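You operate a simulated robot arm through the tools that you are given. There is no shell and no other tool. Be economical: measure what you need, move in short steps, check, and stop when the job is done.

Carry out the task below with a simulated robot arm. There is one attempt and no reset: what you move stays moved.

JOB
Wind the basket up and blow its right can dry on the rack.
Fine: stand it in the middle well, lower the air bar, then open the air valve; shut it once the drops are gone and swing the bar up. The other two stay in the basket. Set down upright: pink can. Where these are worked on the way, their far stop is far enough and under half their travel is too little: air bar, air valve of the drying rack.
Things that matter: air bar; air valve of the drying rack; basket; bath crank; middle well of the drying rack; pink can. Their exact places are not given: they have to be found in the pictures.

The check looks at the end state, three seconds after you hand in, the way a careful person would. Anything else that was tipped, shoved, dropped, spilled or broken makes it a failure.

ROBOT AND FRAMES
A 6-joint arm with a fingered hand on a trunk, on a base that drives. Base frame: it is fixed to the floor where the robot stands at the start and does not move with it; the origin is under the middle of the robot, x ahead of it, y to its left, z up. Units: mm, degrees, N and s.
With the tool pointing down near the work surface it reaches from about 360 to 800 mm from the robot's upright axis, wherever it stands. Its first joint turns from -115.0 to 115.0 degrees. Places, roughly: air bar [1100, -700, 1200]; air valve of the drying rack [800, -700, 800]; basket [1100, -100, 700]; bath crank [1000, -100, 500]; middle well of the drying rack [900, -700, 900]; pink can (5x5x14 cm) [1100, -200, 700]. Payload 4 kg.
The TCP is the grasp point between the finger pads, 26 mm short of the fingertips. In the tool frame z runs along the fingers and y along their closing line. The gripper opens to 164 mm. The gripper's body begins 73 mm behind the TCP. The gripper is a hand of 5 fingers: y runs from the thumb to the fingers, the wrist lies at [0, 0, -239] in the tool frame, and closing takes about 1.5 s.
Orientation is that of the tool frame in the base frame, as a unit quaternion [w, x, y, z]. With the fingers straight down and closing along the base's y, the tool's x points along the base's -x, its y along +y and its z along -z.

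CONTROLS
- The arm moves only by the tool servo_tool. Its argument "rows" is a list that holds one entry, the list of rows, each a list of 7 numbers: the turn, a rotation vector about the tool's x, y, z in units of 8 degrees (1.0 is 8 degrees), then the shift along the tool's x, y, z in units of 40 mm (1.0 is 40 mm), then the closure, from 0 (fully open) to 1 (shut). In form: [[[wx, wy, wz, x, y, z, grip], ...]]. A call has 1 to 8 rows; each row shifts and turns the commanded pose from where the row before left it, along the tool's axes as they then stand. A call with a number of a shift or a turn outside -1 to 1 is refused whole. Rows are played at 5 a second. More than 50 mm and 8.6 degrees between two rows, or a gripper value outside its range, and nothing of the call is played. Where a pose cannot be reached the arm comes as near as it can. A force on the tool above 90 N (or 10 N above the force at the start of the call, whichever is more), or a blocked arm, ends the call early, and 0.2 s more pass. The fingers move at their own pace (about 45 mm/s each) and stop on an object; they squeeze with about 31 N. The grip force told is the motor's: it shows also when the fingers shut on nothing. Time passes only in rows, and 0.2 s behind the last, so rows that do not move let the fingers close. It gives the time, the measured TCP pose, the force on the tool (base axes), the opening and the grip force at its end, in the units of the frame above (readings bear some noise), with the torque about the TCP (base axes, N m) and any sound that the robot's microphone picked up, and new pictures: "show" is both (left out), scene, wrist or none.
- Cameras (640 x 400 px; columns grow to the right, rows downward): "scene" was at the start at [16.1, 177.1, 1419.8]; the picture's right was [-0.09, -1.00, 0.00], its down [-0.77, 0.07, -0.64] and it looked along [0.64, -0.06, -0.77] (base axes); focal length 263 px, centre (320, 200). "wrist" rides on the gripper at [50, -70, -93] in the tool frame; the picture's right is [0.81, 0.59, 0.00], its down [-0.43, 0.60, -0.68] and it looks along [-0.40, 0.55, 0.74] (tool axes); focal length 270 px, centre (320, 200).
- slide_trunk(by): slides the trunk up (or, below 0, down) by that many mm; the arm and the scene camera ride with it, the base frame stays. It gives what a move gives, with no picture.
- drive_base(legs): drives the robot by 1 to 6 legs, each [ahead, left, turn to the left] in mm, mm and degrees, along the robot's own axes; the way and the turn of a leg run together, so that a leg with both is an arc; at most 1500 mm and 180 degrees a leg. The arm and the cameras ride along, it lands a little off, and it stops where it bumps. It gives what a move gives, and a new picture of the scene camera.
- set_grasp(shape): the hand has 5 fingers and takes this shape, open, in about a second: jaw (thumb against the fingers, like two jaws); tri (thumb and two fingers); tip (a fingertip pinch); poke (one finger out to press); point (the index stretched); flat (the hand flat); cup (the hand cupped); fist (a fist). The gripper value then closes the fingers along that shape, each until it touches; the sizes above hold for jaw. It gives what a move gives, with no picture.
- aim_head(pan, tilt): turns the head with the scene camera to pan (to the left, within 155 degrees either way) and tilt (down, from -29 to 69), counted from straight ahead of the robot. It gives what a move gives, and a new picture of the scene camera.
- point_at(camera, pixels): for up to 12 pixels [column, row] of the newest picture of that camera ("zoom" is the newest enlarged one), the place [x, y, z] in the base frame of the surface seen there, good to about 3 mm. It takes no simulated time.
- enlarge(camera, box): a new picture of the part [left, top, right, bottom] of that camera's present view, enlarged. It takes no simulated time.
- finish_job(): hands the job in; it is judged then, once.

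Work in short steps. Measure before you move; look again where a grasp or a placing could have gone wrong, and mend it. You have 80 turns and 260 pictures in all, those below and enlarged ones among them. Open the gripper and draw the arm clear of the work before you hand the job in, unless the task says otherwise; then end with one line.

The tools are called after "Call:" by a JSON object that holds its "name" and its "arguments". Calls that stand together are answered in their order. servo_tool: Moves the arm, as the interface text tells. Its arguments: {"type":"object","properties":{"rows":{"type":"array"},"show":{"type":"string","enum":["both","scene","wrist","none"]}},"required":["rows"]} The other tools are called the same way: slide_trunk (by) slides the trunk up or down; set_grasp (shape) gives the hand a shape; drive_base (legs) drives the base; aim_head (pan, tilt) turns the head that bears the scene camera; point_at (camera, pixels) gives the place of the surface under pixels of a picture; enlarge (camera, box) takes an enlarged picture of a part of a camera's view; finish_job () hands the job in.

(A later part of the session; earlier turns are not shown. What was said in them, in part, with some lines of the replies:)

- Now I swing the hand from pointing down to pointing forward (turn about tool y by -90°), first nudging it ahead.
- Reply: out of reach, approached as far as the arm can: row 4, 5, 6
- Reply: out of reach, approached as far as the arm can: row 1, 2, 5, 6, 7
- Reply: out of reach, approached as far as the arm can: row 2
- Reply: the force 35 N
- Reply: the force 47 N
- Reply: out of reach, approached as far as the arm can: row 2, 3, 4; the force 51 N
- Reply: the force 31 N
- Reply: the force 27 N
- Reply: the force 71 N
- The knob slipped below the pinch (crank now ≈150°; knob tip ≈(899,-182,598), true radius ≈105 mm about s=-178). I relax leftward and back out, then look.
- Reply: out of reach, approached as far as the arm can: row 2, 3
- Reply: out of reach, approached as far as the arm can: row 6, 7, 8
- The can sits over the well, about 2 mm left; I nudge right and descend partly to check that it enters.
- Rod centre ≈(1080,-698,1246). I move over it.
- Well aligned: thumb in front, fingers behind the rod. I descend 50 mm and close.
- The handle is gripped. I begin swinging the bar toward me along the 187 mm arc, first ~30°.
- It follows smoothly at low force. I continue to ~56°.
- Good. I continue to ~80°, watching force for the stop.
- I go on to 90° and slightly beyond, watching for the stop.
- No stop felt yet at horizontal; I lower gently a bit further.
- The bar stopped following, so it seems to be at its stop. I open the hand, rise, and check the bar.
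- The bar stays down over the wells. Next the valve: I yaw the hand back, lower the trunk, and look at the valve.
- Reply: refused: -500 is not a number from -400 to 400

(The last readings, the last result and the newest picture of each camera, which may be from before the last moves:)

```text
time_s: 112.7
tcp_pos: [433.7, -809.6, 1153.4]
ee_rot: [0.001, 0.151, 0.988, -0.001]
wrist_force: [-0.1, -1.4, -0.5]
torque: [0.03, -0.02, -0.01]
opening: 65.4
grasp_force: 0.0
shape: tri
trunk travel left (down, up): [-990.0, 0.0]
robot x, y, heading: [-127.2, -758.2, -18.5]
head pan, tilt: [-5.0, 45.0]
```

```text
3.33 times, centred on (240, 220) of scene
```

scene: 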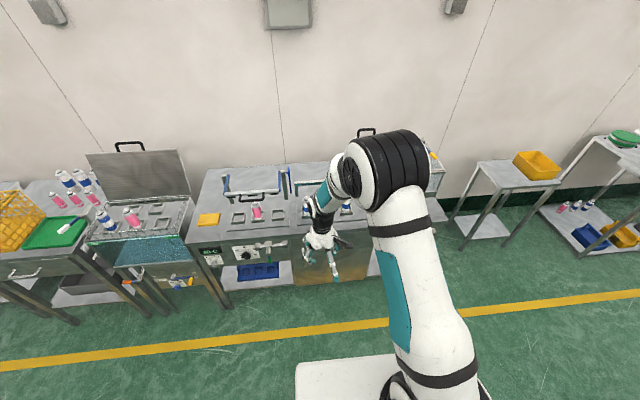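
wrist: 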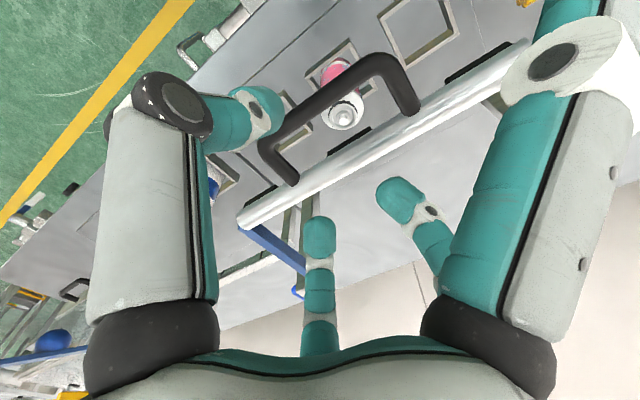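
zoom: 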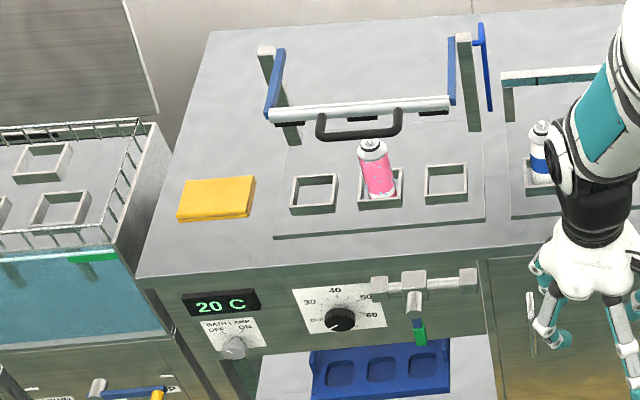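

The bar is properly down over the can. I need to be economical now: measure the valve, lower the trunk, close the fingers as a pusher, turn the hand level, and line up with the valve.

Call:
{"name": "point_at", "arguments": {"camera": "zoom", "pixels": [[414, 312], [414, 295], [417, 327], [420, 336], [420, 344], [412, 280], [380, 287], [468, 280], [440, 285], [372, 152], [360, 135], [340, 320]]}}

Call:
{"name": "enlarge", "arguments": {"camera": "scene", "box": [240, 230, 290, 270]}}

Call:
{"name": "slide_trunk", "arguments": {"by": -400}}

Call:
{"name": "slide_trunk", "arguments": {"by": -200}}

Call:
{"name": "set_grasp", "arguments": {"shape": "jaw"}}

Call:
{"name": "servo_tool", "arguments": {"rows": [[[0, 0, 0, -0.6, 0, -1, 1], [0, 0, 0, -0.6, 0, -1, 1], [0, 0, 0, -0.6, 0, -1, 1], [0, -1, 0, 0, 0, 0, 1], [0, -1, 0, 0, 0, 0, 1], [0, -1, 0, 0, 0, 0, 1], [0, -1, 0, 0, 0, 0, 1], [0, -1, 0, 0, 0, 0, 1]]], "show": "none"}}

Call:
{"name": "servo_tool", "arguments": {"rows": [[[0, -1, 0, 0, 0, 0, 1], [0, -1, 0, 0, 0, 0, 1], [0, -1, 0, 0, 0, 0, 1], [0, -1, 0, 0, 0, 0, 1], [0, -1, 0, 0, 0, 0, 1], [0, -1, 0, 0, 0, 0, 1], [0, -0.25, 0, 0, 0, 0, 1], [0, 0, 0, 0, 0, 0, 1]]], "show": "none"}}

Call:
{"name": "drive_base", "arguments": {"legs": [[0, 280, 0]]}}

Call:
{"name": "servo_tool", "arguments": {"rows": [[[0, 0, 0, 0, 0, 0, 1]]], "show": "wrist"}}

```text
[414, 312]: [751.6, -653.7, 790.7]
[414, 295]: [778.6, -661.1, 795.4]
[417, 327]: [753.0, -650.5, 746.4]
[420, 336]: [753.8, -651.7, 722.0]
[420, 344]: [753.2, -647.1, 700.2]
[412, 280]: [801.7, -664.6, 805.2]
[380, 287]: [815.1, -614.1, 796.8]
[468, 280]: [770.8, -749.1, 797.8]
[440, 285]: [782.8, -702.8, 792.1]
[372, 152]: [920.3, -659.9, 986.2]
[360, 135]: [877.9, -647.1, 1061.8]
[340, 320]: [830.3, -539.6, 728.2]
```

```text
10.00 times, centred on (265, 250) of scene
```

zoom: 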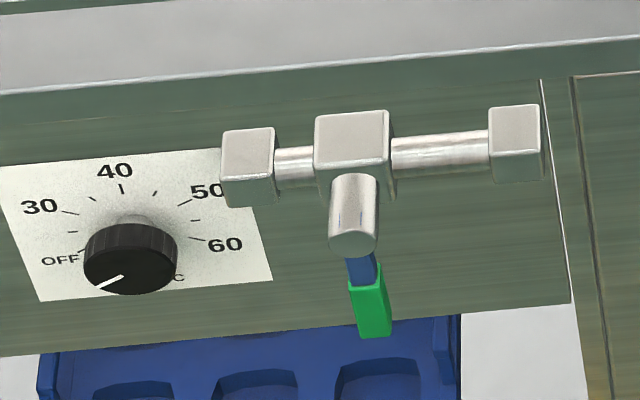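

```text
time_s: 116.5
tcp_pos: [433.4, -809.9, 754.3]
ee_rot: [0.001, 0.152, 0.988, 0.0]
wrist_force: [0.3, 0.0, -0.8]
torque: [0.01, -0.01, -0.01]
opening: 65.3
grasp_force: 0.0
shape: tri
trunk travel left (down, up): [-590.0, 400.0]
robot x, y, heading: [-122.7, -759.5, -18.5]
head pan, tilt: [-5.0, 45.0]
```

```text
time_s: 118.7
tcp_pos: [434.0, -807.6, 553.9]
ee_rot: [0.001, 0.152, 0.988, 0.0]
wrist_force: [0.4, 0.2, 0.1]
torque: [-0.01, 0.01, 0.01]
opening: 65.4
grasp_force: 0.1
shape: tri
trunk travel left (down, up): [-390.0, 600.0]
robot x, y, heading: [-126.0, -753.7, -18.2]
head pan, tilt: [-5.0, 45.0]
```

```text
time_s: 119.6
tcp_pos: [434.2, -808.4, 554.8]
ee_rot: [0.0, 0.152, 0.988, 0.0]
wrist_force: [0.5, -0.4, -0.4]
torque: [0.04, 0.0, 0.01]
opening: 163.9
grasp_force: 0.0
shape: jaw
trunk travel left (down, up): [-390.0, 600.0]
robot x, y, heading: [-130.0, -755.6, -18.3]
head pan, tilt: [-5.0, 45.0]
```

```text
time_s: 121.4
tcp_pos: [500.4, -833.7, 673.3]
ee_rot: [0.296, 0.151, 0.941, -0.054]
wrist_force: [0.3, 0.3, -0.3]
torque: [0.0, 0.03, 0.01]
opening: 3.4
grasp_force: 0.0
shape: jaw
out of reach, approached as far as the arm can: row 8
trunk travel left (down, up): [-390.0, 600.0]
robot x, y, heading: [-125.1, -760.5, -18.2]
head pan, tilt: [-5.0, 45.0]
```

```text
time_s: 123.2
tcp_pos: [497.6, -838.6, 672.5]
ee_rot: [0.641, 0.113, 0.75, -0.121]
wrist_force: [-0.1, 0.7, -0.8]
torque: [-0.01, -0.03, 0.01]
opening: 0.0
grasp_force: 31.3
shape: jaw
out of reach, approached as far as the arm can: row 1
trunk travel left (down, up): [-390.0, 600.0]
robot x, y, heading: [-127.9, -758.1, -18.4]
head pan, tilt: [-5.0, 45.0]
```

```text
time_s: 125.1
tcp_pos: [586.7, -577.4, 672.5]
ee_rot: [0.639, 0.115, 0.751, -0.123]
wrist_force: [0.5, -0.3, 0.6]
torque: [-0.02, 0.02, 0.01]
opening: 0.0
grasp_force: 30.7
shape: jaw
trunk travel left (down, up): [-390.0, 600.0]
robot x, y, heading: [-40.7, -488.9, -18.8]
head pan, tilt: [-5.0, 45.0]
```

scene: 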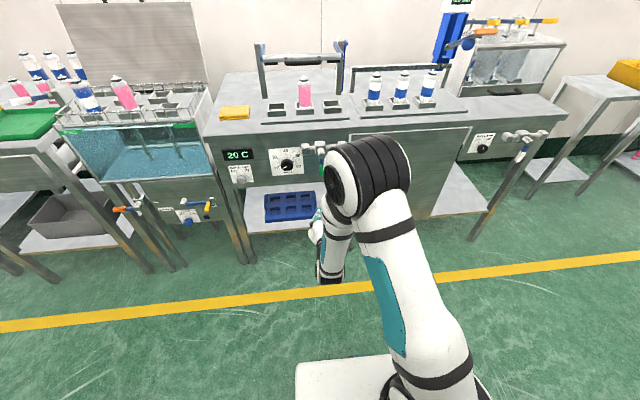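

```text
time_s: 125.5
tcp_pos: [587.3, -576.8, 672.3]
ee_rot: [0.64, 0.116, 0.75, -0.123]
wrist_force: [-0.3, 0.1, 0.2]
torque: [-0.01, -0.02, -0.01]
opening: 0.0
grasp_force: 30.9
shape: jaw
trunk travel left (down, up): [-390.0, 600.0]
robot x, y, heading: [-38.6, -488.9, -18.8]
head pan, tilt: [-5.0, 45.0]
```

wrist: 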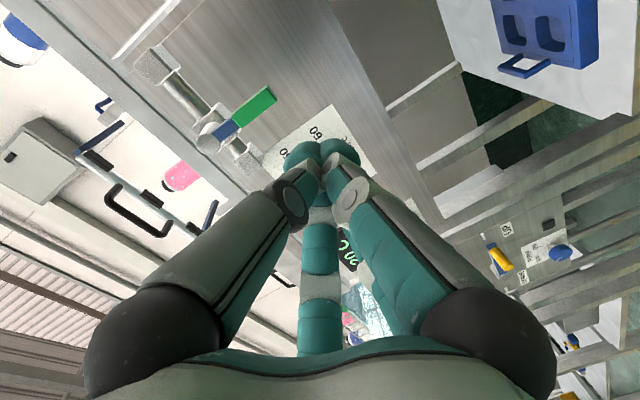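

Valve handle hangs from hub (752,-654,785) to z≈697, plane d≈909–921. I plan to grip it with 'tri' and swing it with a wrist roll. First: level the hand, shape tri, align, and drive closer.

Call:
{"name": "set_grasp", "arguments": {"shape": "tri"}}

Call:
{"name": "servo_tool", "arguments": {"rows": [[[-0.156, -0.545, 0.117, 0, 0, 0, 0.5], [-0.156, -0.545, 0.117, 0, 0, 0, 0.5], [0, 0, 0, -0.7, -0.24, 0, 0.5], [0, 0, 0, -0.64, -0.23, 0, 0.5], [0, 0, 0, 0, 0, 0, 0.5]]], "show": "none"}}

Call:
{"name": "drive_base", "arguments": {"legs": [[130, 0, 0]]}}

Call:
{"name": "servo_tool", "arguments": {"rows": [[[0, 0, 0, 0, 0, 0, 0.5], [0, 0, 0, 0, 0, 0, 0.5]]], "show": "wrist"}}

```text
time_s: 126.4
tcp_pos: [586.7, -577.4, 672.1]
ee_rot: [0.639, 0.116, 0.75, -0.123]
wrist_force: [-0.4, 0.7, 0.2]
torque: [0.01, 0.04, 0.02]
opening: 164.1
grasp_force: 0.0
shape: tri
trunk travel left (down, up): [-390.0, 600.0]
robot x, y, heading: [-32.2, -489.3, -19.0]
head pan, tilt: [-5.0, 45.0]
```

```text
time_s: 127.6
tcp_pos: [585.2, -596.2, 725.7]
ee_rot: [0.667, 0.11, 0.728, -0.113]
wrist_force: [0.2, -0.9, 0.4]
torque: [0.02, -0.02, 0.06]
opening: 82.6
grasp_force: 0.0
shape: tri
out of reach, approached as far as the arm can: row 2
trunk travel left (down, up): [-390.0, 600.0]
robot x, y, heading: [-38.0, -487.3, -18.7]
head pan, tilt: [-5.0, 45.0]
```

```text
time_s: 128.9
tcp_pos: [712.9, -638.3, 725.3]
ee_rot: [0.667, 0.111, 0.727, -0.115]
wrist_force: [0.1, -0.2, 0.3]
torque: [-0.02, 0.03, 0.0]
opening: 82.5
grasp_force: 0.0
shape: tri
trunk travel left (down, up): [-390.0, 600.0]
robot x, y, heading: [89.7, -532.1, -18.9]
head pan, tilt: [-5.0, 45.0]
```

scene: 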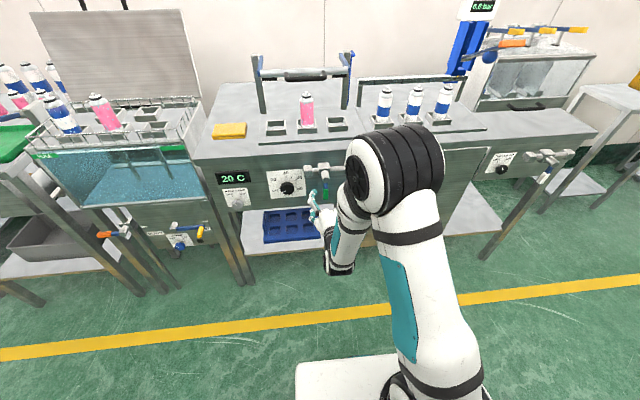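

```text
time_s: 129.5
tcp_pos: [713.4, -638.3, 725.8]
ee_rot: [0.667, 0.11, 0.728, -0.113]
wrist_force: [0.1, 0.0, 0.6]
torque: [0.0, 0.01, -0.01]
opening: 82.5
grasp_force: 0.1
shape: tri
trunk travel left (down, up): [-390.0, 600.0]
robot x, y, heading: [89.3, -533.3, -18.7]
head pan, tilt: [-5.0, 45.0]
```

wrist: 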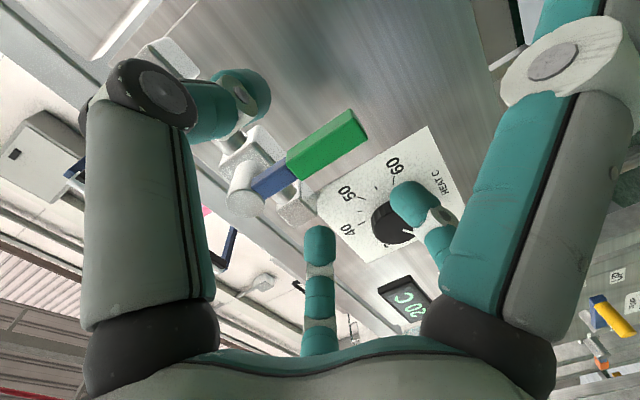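

Aligned with the handle within ~1 mm laterally. I advance 48 mm, close, then test a small roll-swing to the left, back, and to the right, comparing forces.

Call:
{"name": "servo_tool", "arguments": {"rows": [[[0, 0, 0, -0.05, 0, 0.6, 0.5], [0, 0, 0, -0.06, 0, 0.6, 0.5], [0, 0, 0, 0, 0, 0, 0.8], [0, 0, 0, 0, 0, 0, 1], [0, 0, 0, 0, 0, 0, 1], [0, 0, 0, 0, 0, 0, 1], [0, 0, 0, 0, 0, 0, 1], [0, 0, 0, 0, 0, 0, 1]]], "show": "wrist"}}

Call:
{"name": "servo_tool", "arguments": {"rows": [[[0, 0, 1, -0.014, 0.195, 0, 1], [0, 0, 1, -0.014, 0.195, 0, 1]]], "show": "wrist"}}

Call:
{"name": "servo_tool", "arguments": {"rows": [[[0, 0, -1, -0.014, -0.195, 0, 1], [0, 0, -1, -0.014, -0.195, 0, 1]]], "show": "none"}}

Call:
{"name": "servo_tool", "arguments": {"rows": [[[0, 0, -1, -0.014, -0.195, 0, 1], [0, 0, -1, -0.014, -0.195, 0, 1]]], "show": "wrist"}}

```text
time_s: 131.3
tcp_pos: [761.6, -653.0, 726.2]
ee_rot: [0.667, 0.114, 0.727, -0.117]
wrist_force: [17.3, -4.3, -0.2]
torque: [-0.02, 0.02, -0.05]
opening: 4.2
grasp_force: 31.1
shape: tri
trunk travel left (down, up): [-390.0, 600.0]
robot x, y, heading: [90.2, -530.5, -18.8]
head pan, tilt: [-5.0, 45.0]
```

wrist: 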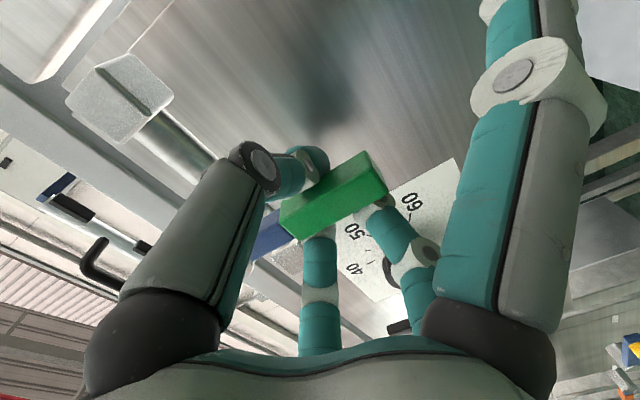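

```text
time_s: 131.9
tcp_pos: [763.2, -647.2, 727.3]
ee_rot: [0.676, 0.217, 0.704, -0.022]
wrist_force: [16.2, -42.1, -0.1]
torque: [-0.47, 0.08, -0.43]
opening: 4.0
grasp_force: 31.0
shape: tri
trunk travel left (down, up): [-390.0, 600.0]
robot x, y, heading: [90.5, -533.9, -18.8]
head pan, tilt: [-5.0, 45.0]
```

wrist: 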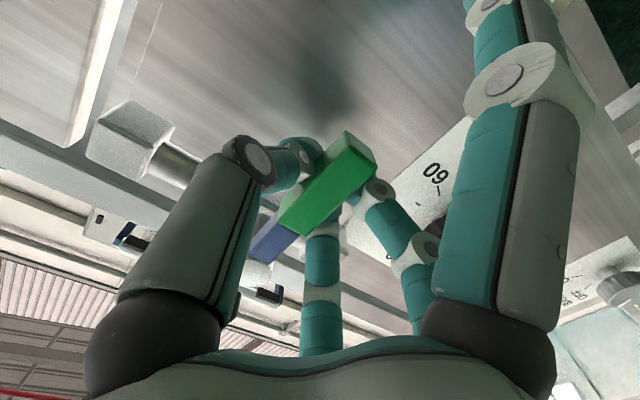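

```text
time_s: 132.5
tcp_pos: [761.3, -649.3, 725.0]
ee_rot: [0.667, 0.112, 0.727, -0.116]
wrist_force: [36.7, -18.4, -3.3]
torque: [0.06, 0.01, -0.14]
opening: 3.5
grasp_force: 30.6
shape: tri
trunk travel left (down, up): [-390.0, 600.0]
robot x, y, heading: [88.5, -534.5, -18.4]
head pan, tilt: [-5.0, 45.0]
```

```text
time_s: 133.1
tcp_pos: [758.6, -653.1, 726.0]
ee_rot: [0.64, 0.01, 0.739, -0.208]
wrist_force: [48.7, -20.0, -24.1]
torque: [0.46, 0.17, -0.11]
opening: 2.7
grasp_force: 30.6
shape: tri
out of reach, approached as far as the arm can: row 1, 2
trunk travel left (down, up): [-390.0, 600.0]
robot x, y, heading: [89.8, -530.7, -18.7]
head pan, tilt: [-5.0, 45.0]
```

wrist: 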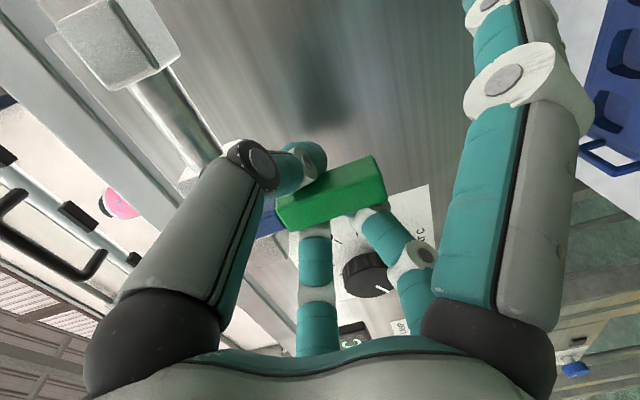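

Left is blocked (42 N); rightward the arm ran out of reach. So it opens to the right. I release, undo the roll, back out, and shift the base right to gain room for pushing the handle right with closed fingers.

Call:
{"name": "servo_tool", "arguments": {"rows": [[[0, 0, 0, 0, 0, 0, 0.5], [0, 0, 0, 0, 0, 0, 0.5], [0, 0, 0, 0, 0, 0, 0.5], [0, 0, 1, 0, 0, 0, 0.5], [0, 0, 1, 0, 0, 0, 0.5], [0, 0, 0, 0, 0, -0.7, 0.5], [0, 0, 0, 0, 0, -0.7, 0.5], [0, 0, 0, 0, 0, -0.6, 0.5]]], "show": "none"}}

Call:
{"name": "drive_base", "arguments": {"legs": [[0, -110, 0]]}}

Call:
{"name": "servo_tool", "arguments": {"rows": [[[0, 0, 0, 0, 0.8, 0, 1], [0, 0, 0, 0, 0.8, 0, 1], [0, 0, 0, 0, 0.8, 0, 1], [0, 0, 0, 0, 0.8, 0, 1], [0, 0, 0, 0, 0.5, 0, 1], [0, 0, 0, 0, 0, 0, 1]]], "show": "wrist"}}

Call:
{"name": "point_at", "arguments": {"camera": "wrist", "pixels": [[300, 150], [325, 150], [318, 190], [340, 180]]}}

Call:
{"name": "enlarge", "arguments": {"camera": "scene", "box": [270, 80, 370, 210]}}

```text
time_s: 134.9
tcp_pos: [677.1, -626.3, 737.8]
ee_rot: [0.667, 0.11, 0.728, -0.112]
wrist_force: [0.4, -0.2, 1.0]
torque: [0.0, 0.04, 0.04]
opening: 81.8
grasp_force: 0.0
shape: tri
trunk travel left (down, up): [-390.0, 600.0]
robot x, y, heading: [89.5, -531.2, -18.7]
head pan, tilt: [-5.0, 45.0]
```

```text
time_s: 136.1
tcp_pos: [643.4, -729.5, 737.2]
ee_rot: [0.667, 0.111, 0.728, -0.114]
wrist_force: [-0.1, 0.7, 0.0]
torque: [-0.02, 0.01, 0.03]
opening: 81.5
grasp_force: 0.0
shape: tri
trunk travel left (down, up): [-390.0, 600.0]
robot x, y, heading: [54.8, -636.5, -19.0]
head pan, tilt: [-5.0, 45.0]
```

scene: 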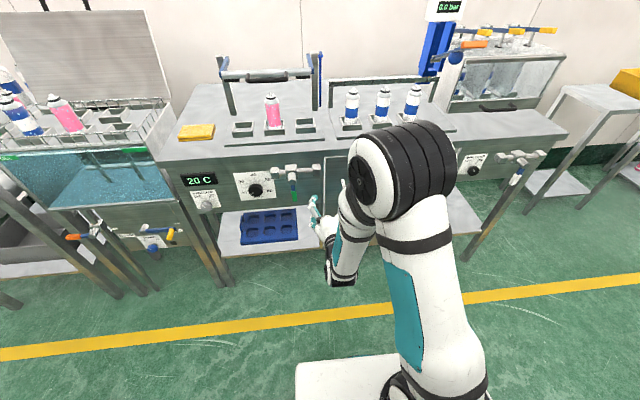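

```text
time_s: 137.5
tcp_pos: [690.9, -587.2, 732.9]
ee_rot: [0.667, 0.111, 0.728, -0.114]
wrist_force: [0.0, -0.1, -0.8]
torque: [0.0, -0.02, -0.05]
opening: 0.0
grasp_force: 28.7
shape: tri
trunk travel left (down, up): [-390.0, 600.0]
robot x, y, heading: [56.3, -631.7, -18.7]
head pan, tilt: [-5.0, 45.0]
```

wrist: 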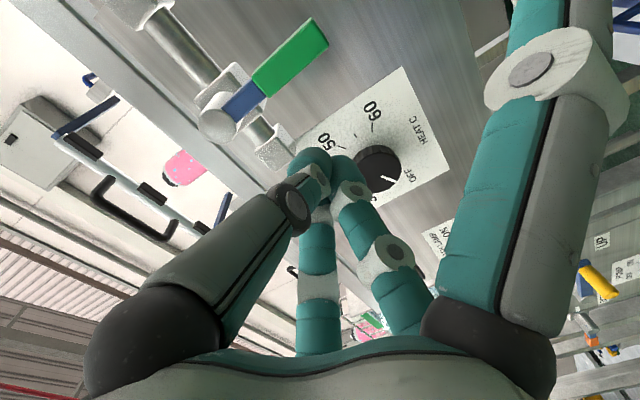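

```text
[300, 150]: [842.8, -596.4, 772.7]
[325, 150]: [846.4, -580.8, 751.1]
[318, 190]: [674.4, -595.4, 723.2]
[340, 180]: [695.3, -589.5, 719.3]
```

```text
3.08 times, centred on (320, 145) of scene
```

zoom: 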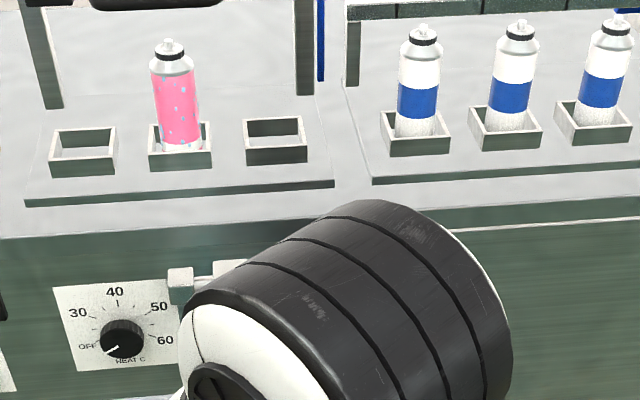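

All set: the closed fingers are level and left of the handle. I push in left of it, sweep right and up around the hub to open the valve, then wait and watch the can.

Call:
{"name": "servo_tool", "arguments": {"rows": [[[0, 0, 0, 0, 0.05, 0.92, 1], [0, 0, 0, 0, 0.04, 0.92, 1], [0, 0, 0, -0.04, -0.5, 0.01, 1], [0, 0, 0, 0.08, -0.424, 0.016, 1], [0, 0, 0, 0.08, -0.424, 0.016, 1], [0, 0, 0, -0.143, -0.403, 0, 1], [0, 0, 0, -0.143, -0.403, 0, 1]]], "show": "wrist"}}

Call:
{"name": "servo_tool", "arguments": {"rows": [[[0, 0, 0, -0.32, -0.28, -0.02, 1], [0, 0, 0, -0.32, -0.28, -0.02, 1], [0, 0, 0, -0.347, -0.107, -0.03, 1], [0, 0, 0, -0.15, 0, 0, 1], [0, 0, 0, 0, 0, 0, 1]]], "show": "wrist"}}

Call:
{"name": "servo_tool", "arguments": {"rows": [[[0, 0, 0, 0, 0, 0, 1], [0, 0, 0, 0, 0, 0, 1], [0, 0, 0, 0, 0, 0, 1], [0, 0, 0, 0, 0, 0, 1], [0, 0, 0, 0, 0, 0, 1], [0, 0, 0, 0, 0, 0, 1], [0, 0, 0, 0, 0, 0, 1], [0, 0, 0, 0, 0, 0, 1]]], "show": "none"}}

Call:
{"name": "servo_tool", "arguments": {"rows": [[[0, 0, 0, 0, 0, 0, 1], [0, 0, 0, 0, 0, 0, 1], [0, 0, 0, 0, 0, 0, 1], [0, 0, 0, 0, 0, 0, 1], [0, 0, 0, 0, 0, 0, 1], [0, 0, 0, 0, 0, 0, 1], [0, 0, 0, 0, 0, 0, 1], [0, 0, 0, 0, 0, 0, 1]]], "show": "scene"}}

Call:
{"name": "enlarge", "arguments": {"camera": "scene", "box": [240, 70, 310, 130]}}

```text
time_s: 139.1
tcp_pos: [735.7, -692.7, 737.0]
ee_rot: [0.668, 0.111, 0.727, -0.114]
wrist_force: [-0.3, 0.5, -1.0]
torque: [-0.01, -0.01, -0.04]
opening: 0.1
grasp_force: 31.5
shape: tri
trunk travel left (down, up): [-390.0, 600.0]
robot x, y, heading: [53.9, -635.3, -18.9]
head pan, tilt: [-5.0, 45.0]
```

wrist: 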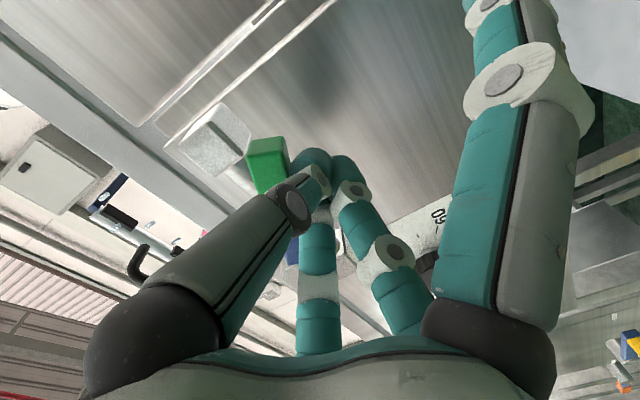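

```text
time_s: 140.3
tcp_pos: [728.8, -716.8, 772.3]
ee_rot: [0.66, 0.111, 0.735, -0.114]
wrist_force: [-9.3, -6.0, -47.1]
torque: [0.12, 0.11, -0.08]
opening: 0.0
grasp_force: 30.8
shape: tri
trunk travel left (down, up): [-390.0, 600.0]
robot x, y, heading: [55.4, -633.4, -18.9]
head pan, tilt: [-5.0, 45.0]
```

wrist: 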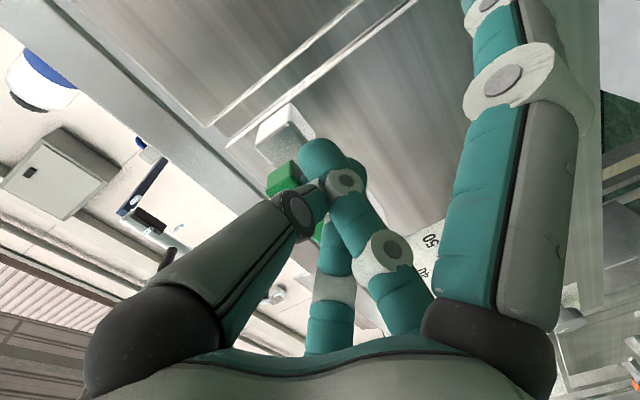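

```text
time_s: 142.1
tcp_pos: [728.2, -717.2, 773.2]
ee_rot: [0.659, 0.11, 0.735, -0.112]
wrist_force: [-10.2, -11.2, -48.3]
torque: [0.13, 0.2, -0.11]
opening: 0.0
grasp_force: 31.1
shape: tri
trunk travel left (down, up): [-390.0, 600.0]
robot x, y, heading: [55.2, -637.0, -19.1]
head pan, tilt: [-5.0, 45.0]
```

```text
time_s: 143.9
tcp_pos: [727.6, -717.1, 774.2]
ee_rot: [0.66, 0.109, 0.735, -0.112]
wrist_force: [-11.4, -11.5, -47.4]
torque: [0.12, 0.09, -0.09]
opening: 0.0
grasp_force: 30.9
shape: tri
trunk travel left (down, up): [-390.0, 600.0]
robot x, y, heading: [57.0, -636.8, -18.9]
head pan, tilt: [-5.0, 45.0]
```

scene: 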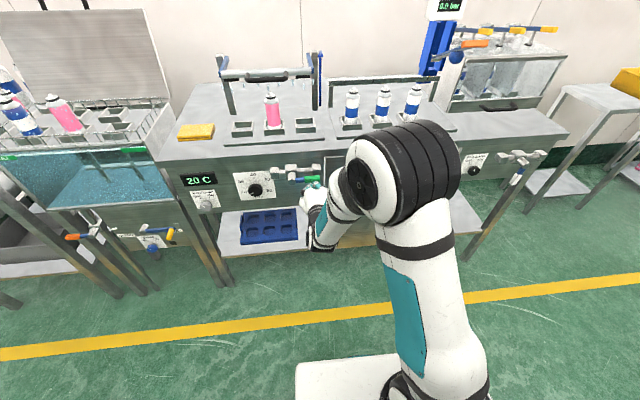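

```text
6.67 times, centred on (275, 100) of scene
```

zoom: 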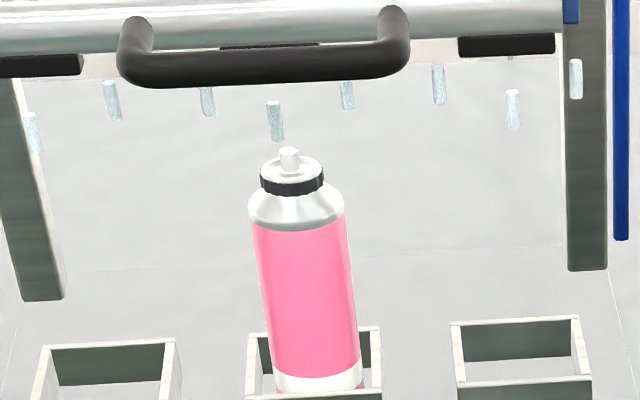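

Valve is open (handle horizontal), jets are blowing and the drops are gone from the can. I hold briefly, then back out, go over the handle, and sweep it down-left to shut, then back away.

Call:
{"name": "servo_tool", "arguments": {"rows": [[[0, 0, 0, 0, 0, 0, 1], [0, 0, 0, 0, 0, 0, 1], [0, 0, 0, 0.25, 0, 0, 1], [0, 0, 0, 0.1, 0, -1, 1], [0, 0, 0, 0.1, 0, -1, 1], [0, 0, 0, 0, 0, -0.25, 1], [0, 0, 0, -0.86, 0.08, -0.09, 1], [0, 0, 0, -0.86, 0.07, -0.09, 1]]], "show": "none"}}

Call:
{"name": "servo_tool", "arguments": {"rows": [[[0, 0, 0, -0.1, 0, 1, 1], [0, 0, 0, -0.1, 0, 1, 1], [0, 0, 0, 0, 0, 0.3, 1], [0, 0, 0, 0, 0, 0, 1]]], "show": "wrist"}}

Call:
{"name": "servo_tool", "arguments": {"rows": [[[0, 0, 0, 0.547, 0.05, 0.058, 1], [0, 0, 0, 0.846, -0.15, 0.09, 1], [0, 0, 0, 0.796, 0.3, 0.084, 1], [0, 0, 0, 0.547, 0.65, 0.058, 1], [0, 0, 0, 0, 0.5, 0, 1], [0, 0, 0, 0, 0.2, 0, 1], [0, 0, 0, 0, 0, 0, 1]]], "show": "wrist"}}

Call:
{"name": "servo_tool", "arguments": {"rows": [[[0, 0, 0, 0, -0.25, 0, 1], [0, 0, 0, 0, 0, -0.9, 1], [0, 0, 0, 0, 0, -0.9, 1], [0, 0, 0, 0, 0, -0.4, 1]]], "show": "none"}}

Call:
{"name": "drive_base", "arguments": {"legs": [[-200, 0, 0]]}}

Call:
{"name": "enlarge", "arguments": {"camera": "scene", "box": [220, 70, 340, 220]}}

```text
time_s: 145.7
tcp_pos: [640.6, -681.0, 843.6]
ee_rot: [0.668, 0.111, 0.727, -0.114]
wrist_force: [-0.4, 0.0, 0.4]
torque: [0.0, -0.05, 0.0]
opening: 0.0
grasp_force: 31.3
shape: tri
trunk travel left (down, up): [-390.0, 600.0]
robot x, y, heading: [53.1, -632.7, -19.0]
head pan, tilt: [-5.0, 45.0]
```

```text
time_s: 146.7
tcp_pos: [730.5, -711.4, 844.0]
ee_rot: [0.667, 0.111, 0.727, -0.114]
wrist_force: [-0.2, 0.4, 1.1]
torque: [-0.02, 0.02, -0.04]
opening: 0.4
grasp_force: 31.3
shape: tri
trunk travel left (down, up): [-390.0, 600.0]
robot x, y, heading: [52.4, -636.4, -18.6]
head pan, tilt: [-5.0, 45.0]
```

wrist: 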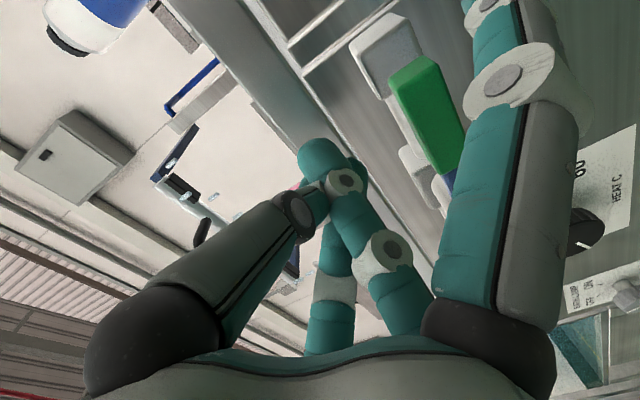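

```text
time_s: 148.3
tcp_pos: [743.8, -663.5, 731.1]
ee_rot: [0.666, 0.117, 0.727, -0.117]
wrist_force: [-37.3, -43.4, 1.2]
torque: [-0.19, 0.14, -0.34]
opening: 0.0
grasp_force: 31.1
shape: tri
trunk travel left (down, up): [-390.0, 600.0]
robot x, y, heading: [51.9, -639.2, -19.0]
head pan, tilt: [-5.0, 45.0]
```

wrist: 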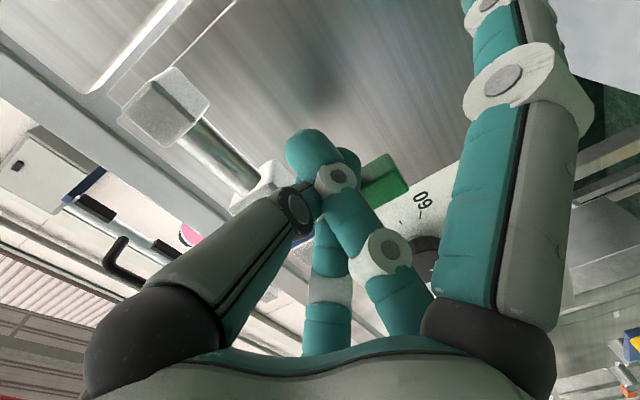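

```text
time_s: 149.3
tcp_pos: [663.3, -634.9, 739.9]
ee_rot: [0.668, 0.11, 0.728, -0.113]
wrist_force: [0.4, -0.1, 0.1]
torque: [-0.01, 0.0, 0.01]
opening: 0.0
grasp_force: 31.8
shape: tri
trunk travel left (down, up): [-390.0, 600.0]
robot x, y, heading: [53.1, -636.8, -18.8]
head pan, tilt: [-5.0, 45.0]
```

```text
time_s: 150.9
tcp_pos: [476.2, -572.1, 739.3]
ee_rot: [0.667, 0.109, 0.729, -0.113]
wrist_force: [0.5, -0.3, -1.0]
torque: [-0.03, -0.01, 0.02]
opening: 0.1
grasp_force: 30.5
shape: tri
trunk travel left (down, up): [-390.0, 600.0]
robot x, y, heading: [-128.2, -571.9, -18.7]
head pan, tilt: [-5.0, 45.0]
```

scene: 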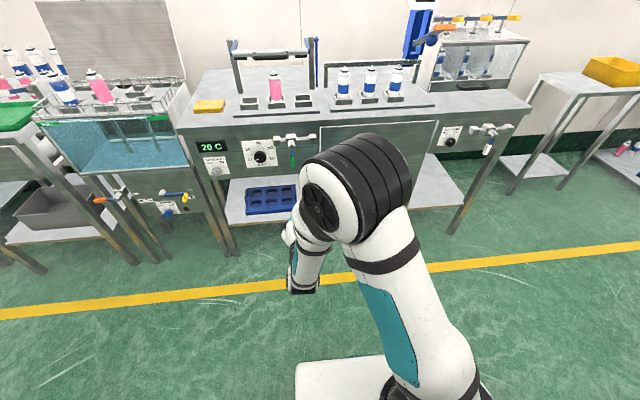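

```text
2.67 times, centred on (280, 145) of scene
```

zoom: 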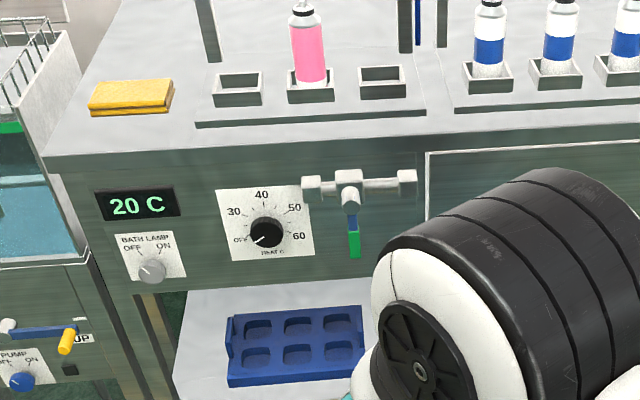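

The valve is shut (handle vertical), can dry. Now I prepare to raise the bar: hand down, yaw +90°, trunk up, and drive over the handle rod (expected near (889,-641,1060)).

Call:
{"name": "servo_tool", "arguments": {"rows": [[[-0.019, 0.966, 0, 0, 0, 0, 0.6], [-0.019, 0.966, 0, 0, 0, 0, 0.6], [-0.019, 0.966, 0, 0, 0, 0, 0.6], [-0.019, 0.966, 0, 0, 0, 0, 0.6], [-0.019, 0.966, 0, 0, 0, 0, 0.6], [-0.019, 0.966, 0, 0, 0, 0, 0.6], [-0.019, 0.966, 0, 0, 0, 0, 0.6], [-0.019, 0.966, 0, 0, 0, 0, 0.6]]], "show": "none"}}

Call:
{"name": "servo_tool", "arguments": {"rows": [[[-0.019, 0.966, 0, 0, 0, 0, 0.6], [-0.019, 0.966, 0, 0, 0, 0, 0.6], [-0.019, 0.966, 0, 0, 0, 0, 0.6], [0, 0, 1, 0, 0, 0, 0.6], [0, 0, 1, 0, 0, 0, 0.6], [0, 0, 1, 0, 0, 0, 0.6], [0, 0, 1, 0, 0, 0, 0.6], [0, 0, 1, 0, 0, 0, 0.6]]], "show": "none"}}

Call:
{"name": "servo_tool", "arguments": {"rows": [[[0, 0, 1, 0, 0, 0, 0.6], [0, 0, 1, 0, 0, 0, 0.6], [0, 0, 1, 0, 0, 0, 0.6], [0, 0, 1, 0, 0, 0, 0.6], [0, 0, 1, 0, 0, 0, 0.6], [0, 0, 1, 0, 0, 0, 0.6], [0, 0, 0.25, 0, 0, 0, 0.6], [0, 0, 0, 0, 0, 0, 0.6]]], "show": "none"}}

Call:
{"name": "slide_trunk", "arguments": {"by": 400}}

Call:
{"name": "slide_trunk", "arguments": {"by": 200}}

Call:
{"name": "servo_tool", "arguments": {"rows": [[[0, 0, 0, -0.33, -0.2, 0.95, 0.6], [0, 0, 0, -0.33, -0.2, 0.95, 0.6], [0, 0, 0, -0.33, -0.2, 0.95, 0.6], [0, 0, 0, -0.33, -0.2, 0.95, 0.6], [0, 0, 0, -0.33, -0.2, 0.85, 0.6], [0, 0, 0, 0, 0, 0, 0.6]]], "show": "none"}}

Call:
{"name": "drive_base", "arguments": {"legs": [[0, 133, 0], [300, 0, 0]]}}

Call:
{"name": "servo_tool", "arguments": {"rows": [[[0, 0, 0, 0, 0, 0, 0.6]]], "show": "wrist"}}

Call:
{"name": "enlarge", "arguments": {"camera": "scene", "box": [250, 140, 390, 260]}}

```text
time_s: 152.7
tcp_pos: [478.1, -571.7, 741.6]
ee_rot: [0.201, 0.144, 0.968, -0.034]
wrist_force: [-0.1, 0.8, 0.5]
torque: [-0.01, -0.02, -0.01]
opening: 65.4
grasp_force: 0.0
shape: tri
trunk travel left (down, up): [-390.0, 600.0]
robot x, y, heading: [-129.0, -575.6, -18.7]
head pan, tilt: [-5.0, 45.0]
```

```text
time_s: 154.5
tcp_pos: [476.3, -571.2, 738.6]
ee_rot: [0.002, 0.479, 0.878, 0.001]
wrist_force: [0.3, -0.5, 0.2]
torque: [-0.02, 0.0, 0.03]
opening: 65.3
grasp_force: 0.1
shape: tri
trunk travel left (down, up): [-390.0, 600.0]
robot x, y, heading: [-130.9, -571.9, -18.9]
head pan, tilt: [-5.0, 45.0]
```

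```text
time_s: 156.3
tcp_pos: [477.6, -572.1, 738.9]
ee_rot: [0.001, 0.805, 0.593, 0.002]
wrist_force: [-0.1, -0.5, 0.0]
torque: [-0.03, 0.0, 0.01]
opening: 65.1
grasp_force: 0.1
shape: tri
trunk travel left (down, up): [-390.0, 600.0]
robot x, y, heading: [-130.0, -574.1, -18.4]
head pan, tilt: [-5.0, 45.0]
```

```text
time_s: 160.1
tcp_pos: [476.4, -573.4, 1137.9]
ee_rot: [0.001, 0.804, 0.594, 0.002]
wrist_force: [0.0, -0.9, 0.0]
torque: [0.03, 0.01, -0.02]
opening: 65.2
grasp_force: 0.0
shape: tri
trunk travel left (down, up): [-790.0, 200.0]
robot x, y, heading: [-137.2, -570.5, -19.0]
head pan, tilt: [-5.0, 45.0]
```

```text
time_s: 162.3
tcp_pos: [476.1, -571.9, 1338.6]
ee_rot: [0.001, 0.804, 0.594, 0.002]
wrist_force: [0.7, 0.0, -0.1]
torque: [0.02, 0.0, -0.01]
opening: 65.3
grasp_force: 0.1
shape: tri
trunk travel left (down, up): [-990.0, 0.0]
robot x, y, heading: [-130.9, -570.0, -18.7]
head pan, tilt: [-5.0, 45.0]
```

```text
time_s: 163.7
tcp_pos: [419.4, -625.2, 1152.6]
ee_rot: [0.001, 0.804, 0.595, 0.002]
wrist_force: [-0.5, 0.0, -0.9]
torque: [0.01, -0.01, 0.03]
opening: 65.4
grasp_force: 0.0
shape: tri
trunk travel left (down, up): [-990.0, 0.0]
robot x, y, heading: [-133.0, -574.6, -18.7]
head pan, tilt: [-5.0, 45.0]
```

```text
time_s: 166.6
tcp_pos: [743.6, -589.3, 1152.8]
ee_rot: [0.001, 0.802, 0.597, 0.002]
wrist_force: [-0.5, -0.4, -0.6]
torque: [0.02, -0.01, 0.01]
opening: 65.0
grasp_force: 0.1
shape: tri
trunk travel left (down, up): [-990.0, 0.0]
robot x, y, heading: [192.2, -540.9, -18.3]
head pan, tilt: [-5.0, 45.0]
```

scene: 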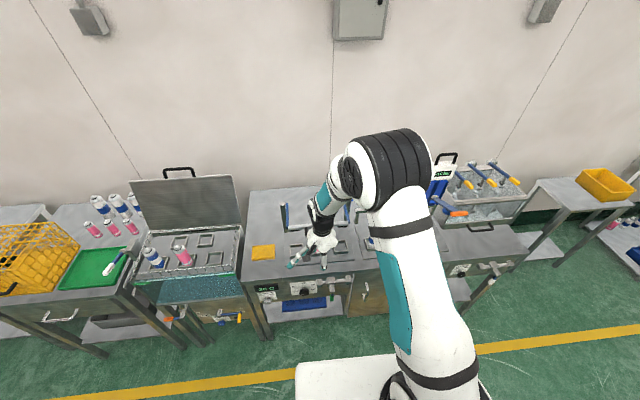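

```text
time_s: 167.0
tcp_pos: [743.4, -588.7, 1152.6]
ee_rot: [0.001, 0.802, 0.597, 0.002]
wrist_force: [0.0, 0.6, -0.2]
torque: [-0.03, 0.02, -0.03]
opening: 65.7
grasp_force: 0.0
shape: tri
trunk travel left (down, up): [-990.0, 0.0]
robot x, y, heading: [188.3, -537.7, -18.4]
head pan, tilt: [-5.0, 45.0]
```

wrist: 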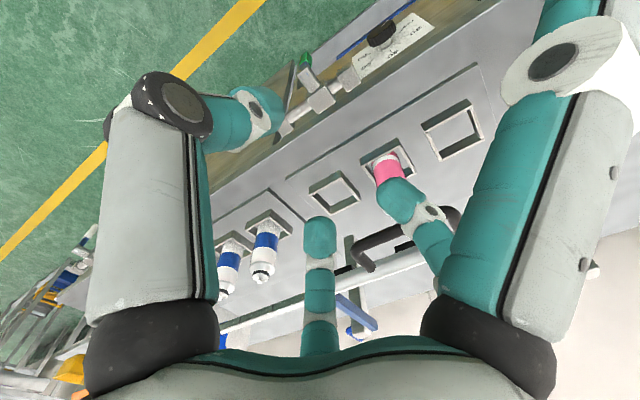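

```text
3.33 times, centred on (320, 200) of scene
5 turns are left
```

zoom: 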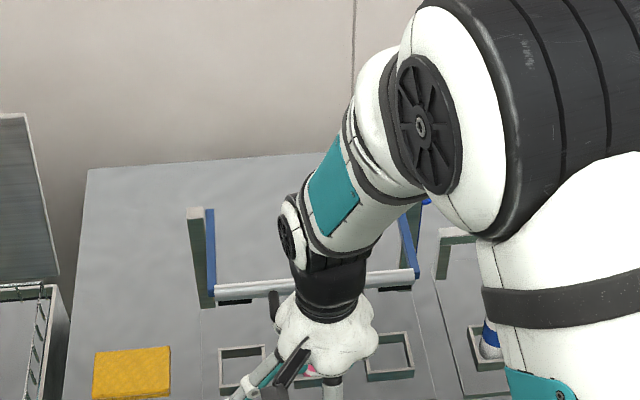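

The robot stands just short of the handle; the rod is expected at (887,-639,1060). I drive 150 mm ahead, descend over the rod and close.

Call:
{"name": "drive_base", "arguments": {"legs": [[150, 0, 0]]}}

Call:
{"name": "servo_tool", "arguments": {"rows": [[[0, 0, 0, -0.06, 0.03, 0.5, 0.6], [0, 0, 0, 0, 0, 0.6, 0.6], [0, 0, 0, 0, 0, 0.6, 0.6], [0, 0, 0, 0, 0, 0.55, 0.6], [0, 0, 0, 0, 0, 0, 0.6]]], "show": "wrist"}}

Call:
{"name": "servo_tool", "arguments": {"rows": [[[0, 0, 0, 0, 0, 0, 0.8], [0, 0, 0, 0, 0, 0, 1], [0, 0, 0, 0, 0, 0, 1], [0, 0, 0, 0, 0, 0, 1], [0, 0, 0, 0, 0, 0, 1], [0, 0, 0, 0, 0, 0, 1], [0, 0, 0, 0, 0, 0, 1]]], "show": "both"}}

```text
time_s: 168.4
tcp_pos: [888.1, -636.4, 1153.5]
ee_rot: [0.0, 0.803, 0.596, 0.001]
wrist_force: [-0.7, -0.1, 0.4]
torque: [-0.01, 0.02, -0.02]
opening: 65.6
grasp_force: 0.2
shape: tri
trunk travel left (down, up): [-990.0, 0.0]
robot x, y, heading: [335.5, -586.8, -18.4]
head pan, tilt: [-5.0, 45.0]
```

scene: 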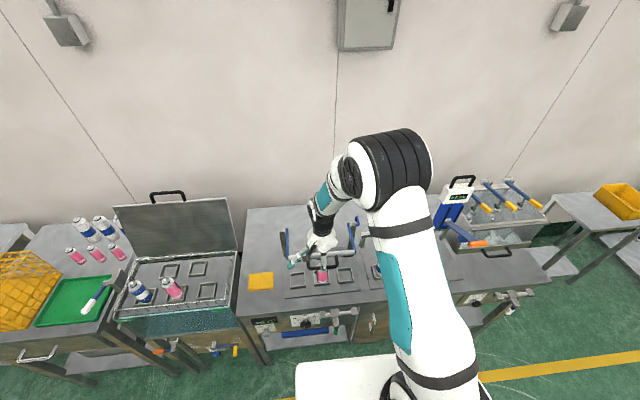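

```text
time_s: 169.6
tcp_pos: [884.0, -637.6, 1062.4]
ee_rot: [0.0, 0.802, 0.597, 0.0]
wrist_force: [-16.6, 6.3, 6.0]
torque: [-0.14, -0.27, -0.01]
opening: 61.6
grasp_force: 0.0
shape: tri
trunk travel left (down, up): [-990.0, 0.0]
robot x, y, heading: [339.8, -585.4, -18.3]
head pan, tilt: [-5.0, 45.0]
```

wrist: 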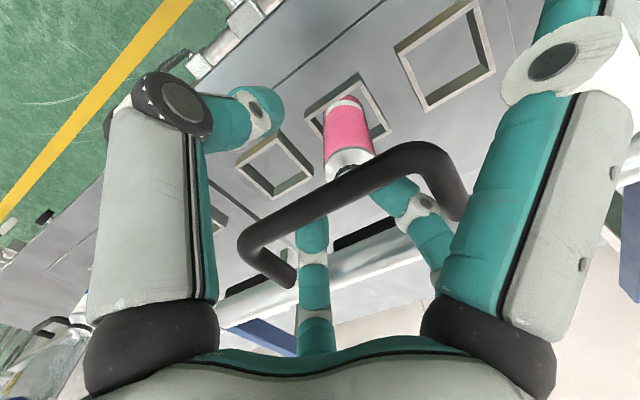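

```text
time_s: 171.2
tcp_pos: [884.1, -636.7, 1064.1]
ee_rot: [0.001, 0.802, 0.597, 0.001]
wrist_force: [-22.6, 7.6, -3.0]
torque: [0.05, 0.13, 0.0]
opening: 5.0
grasp_force: 31.5
shape: tri
trunk travel left (down, up): [-990.0, 0.0]
robot x, y, heading: [333.7, -586.7, -18.5]
head pan, tilt: [-5.0, 45.0]
4 turns are left
```

scene: 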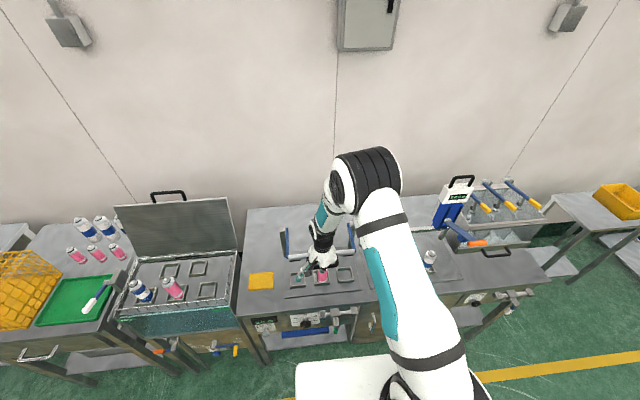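
wrist: 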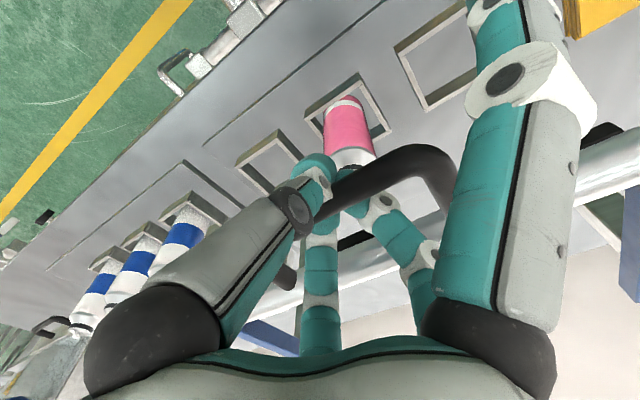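

The rod is gripped. I swing the bar back up along the same arc to slightly past vertical.

Call:
{"name": "servo_tool", "arguments": {"rows": [[[0, 0, 0, 0, 0.08, -0.326, 1], [0, 0, 0, 0, 0.06, -0.486, 1], [0, 0, 0, 0, 0.11, -0.477, 1], [0, 0, 0, 0, 0.159, -0.462, 1], [0, 0, 0, 0, 0.207, -0.444, 1], [0, 0, 0, 0, 0.252, -0.419, 1]]], "show": "none"}}

Call:
{"name": "servo_tool", "arguments": {"rows": [[[0, 0, 0, 0, 0.295, -0.391, 1], [0, 0, 0, 0, 0.333, -0.358, 1], [0, 0, 0, 0, 0.37, -0.321, 1], [0, 0, 0, 0, 0.401, -0.281, 1], [0, 0, 0, 0, 0.428, -0.237, 1]]], "show": "none"}}

Call:
{"name": "servo_tool", "arguments": {"rows": [[[0, 0, 0, 0, 0.45, -0.191, 1], [0, 0, 0, 0, 0.468, -0.143, 1], [0, 0, 0, 0, 0.48, -0.093, 1], [0, 0, 0, 0, 0.488, -0.043, 1], [0, 0, 0, 0, 0.538, 0.012, 1], [0, 0, 0, 0, 0.15, 0.01, 1], [0, 0, 0, 0, 0, 0, 1]]], "show": "wrist"}}

Call:
{"name": "enlarge", "arguments": {"camera": "scene", "box": [260, 140, 380, 280]}}

```text
time_s: 172.6
tcp_pos: [923.4, -651.4, 1170.9]
ee_rot: [0.003, 0.803, 0.596, 0.004]
wrist_force: [-4.8, 1.4, 0.8]
torque: [-0.01, -0.01, 0.0]
opening: 4.3
grasp_force: 31.1
shape: tri
trunk travel left (down, up): [-990.0, 0.0]
robot x, y, heading: [333.8, -589.7, -18.4]
head pan, tilt: [-5.0, 45.0]
```

```text
time_s: 173.8
tcp_pos: [990.7, -670.0, 1230.2]
ee_rot: [0.0, 0.803, 0.596, 0.001]
wrist_force: [1.0, -1.5, -4.7]
torque: [0.06, 0.04, -0.01]
opening: 4.7
grasp_force: 30.8
shape: tri
trunk travel left (down, up): [-990.0, 0.0]
robot x, y, heading: [332.3, -589.0, -18.4]
head pan, tilt: [-5.0, 45.0]
```

```text
time_s: 175.4
tcp_pos: [1082.5, -696.4, 1247.9]
ee_rot: [-0.004, 0.802, 0.597, -0.002]
wrist_force: [-33.4, 9.9, -25.5]
torque: [0.07, 0.21, -0.03]
opening: 3.5
grasp_force: 30.8
shape: tri
trunk travel left (down, up): [-990.0, 0.0]
robot x, y, heading: [333.2, -584.9, -18.2]
head pan, tilt: [-5.0, 45.0]
```

wrist: 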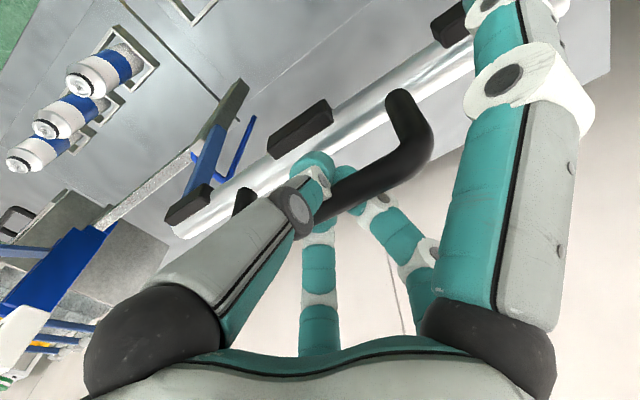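

```text
2.86 times, centred on (320, 210) of scene
3 turns are left
```

zoom: 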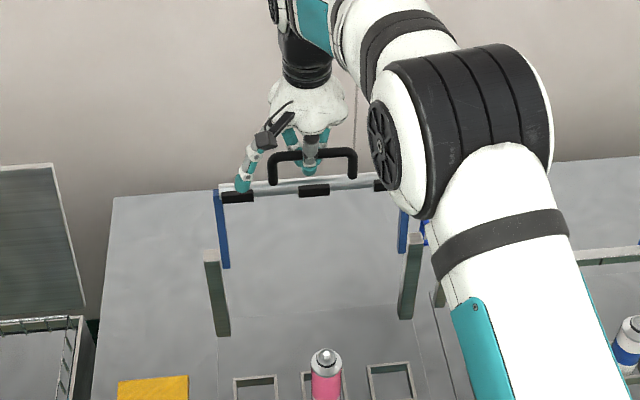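

The bar is back at its upper stop. I open, rise straight off the rod, back away and check the end state.

Call:
{"name": "servo_tool", "arguments": {"rows": [[[0, 0, 0, 0, 0, 0, 0.8], [0, 0, 0, 0, 0, 0, 0.6], [0, 0, 0, 0, 0, 0, 0.6], [0, 0, 0, 0, 0, 0, 0.6], [0, 0, 0, 0, 0, -0.4, 0.6], [0, 0, 0, 0, 0, -0.5, 0.6], [0, 0, 0, 0, 0, -0.6, 0.6], [0, 0, 0, 0, 0, -0.4, 0.6]]], "show": "wrist"}}

Call:
{"name": "drive_base", "arguments": {"legs": [[-400, 0, 0]]}}

Call:
{"name": "enlarge", "arguments": {"camera": "scene", "box": [130, 90, 370, 280]}}

```text
time_s: 177.2
tcp_pos: [1089.6, -699.2, 1327.1]
ee_rot: [0.002, 0.803, 0.596, 0.002]
wrist_force: [0.0, 0.5, -0.6]
torque: [0.01, -0.02, -0.03]
opening: 65.0
grasp_force: 0.2
shape: tri
trunk travel left (down, up): [-990.0, 0.0]
robot x, y, heading: [338.2, -588.9, -18.3]
head pan, tilt: [-5.0, 45.0]
```

wrist: 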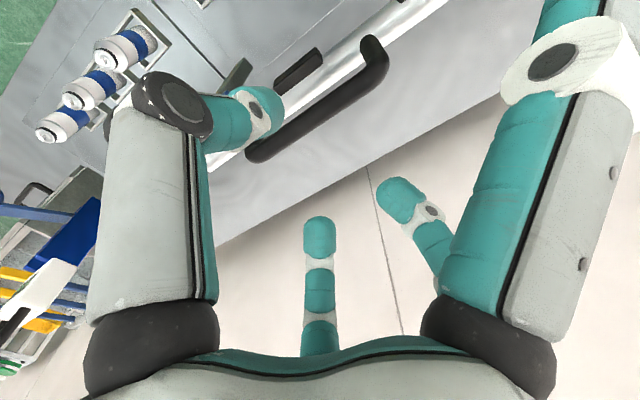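

```text
time_s: 179.7
tcp_pos: [714.4, -569.8, 1326.7]
ee_rot: [0.001, 0.8, 0.6, 0.002]
wrist_force: [-0.3, -0.2, 0.5]
torque: [-0.01, -0.01, 0.0]
opening: 65.2
grasp_force: 0.2
shape: tri
trunk travel left (down, up): [-990.0, 0.0]
robot x, y, heading: [-42.1, -462.7, -18.0]
head pan, tilt: [-5.0, 45.0]
```

scene: 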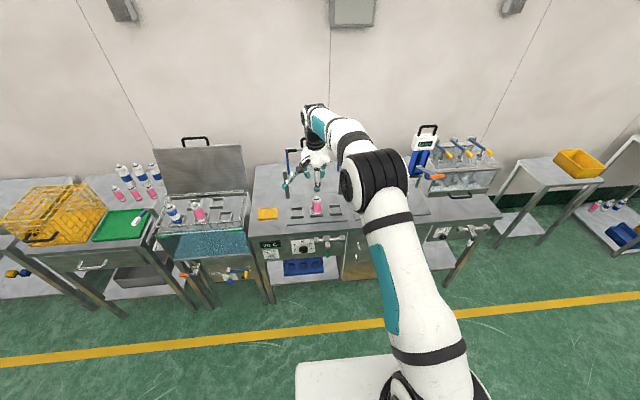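

```text
2.11 times, centred on (250, 185) of scene
2 turns are left
```

zoom: 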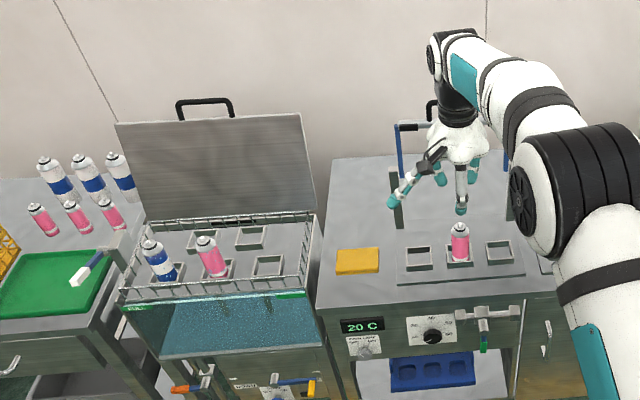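

The picture shows the bar up, the valve handle vertical (shut), the dry pink can upright in the middle well, the other two cans in the raised basket, and the arm clear. I open the gripper fully and hand in.

Call:
{"name": "servo_tool", "arguments": {"rows": [[[0, 0, 0, 0, 0, 0, 0.3], [0, 0, 0, 0, 0, 0, 0], [0, 0, 0, 0, 0, 0, 0], [0, 0, 0, 0, 0, 0, 0]]], "show": "none"}}

Call:
{"name": "finish_job", "arguments": {}}

```text
time_s: 180.7
tcp_pos: [714.2, -569.2, 1326.7]
ee_rot: [0.001, 0.8, 0.601, 0.001]
wrist_force: [0.1, 0.2, 0.3]
torque: [0.01, -0.02, 0.03]
opening: 151.9
grasp_force: 0.0
shape: tri
trunk travel left (down, up): [-990.0, 0.0]
robot x, y, heading: [-40.2, -462.8, -17.8]
head pan, tilt: [-5.0, 45.0]
```

```text
The job is handed in.
```

The job is handed in: the basket is wound up, the right pink can stands upright and blown dry in the middle well, the air valve is shut, the bar is back up, and the other two cans are still in the basket.
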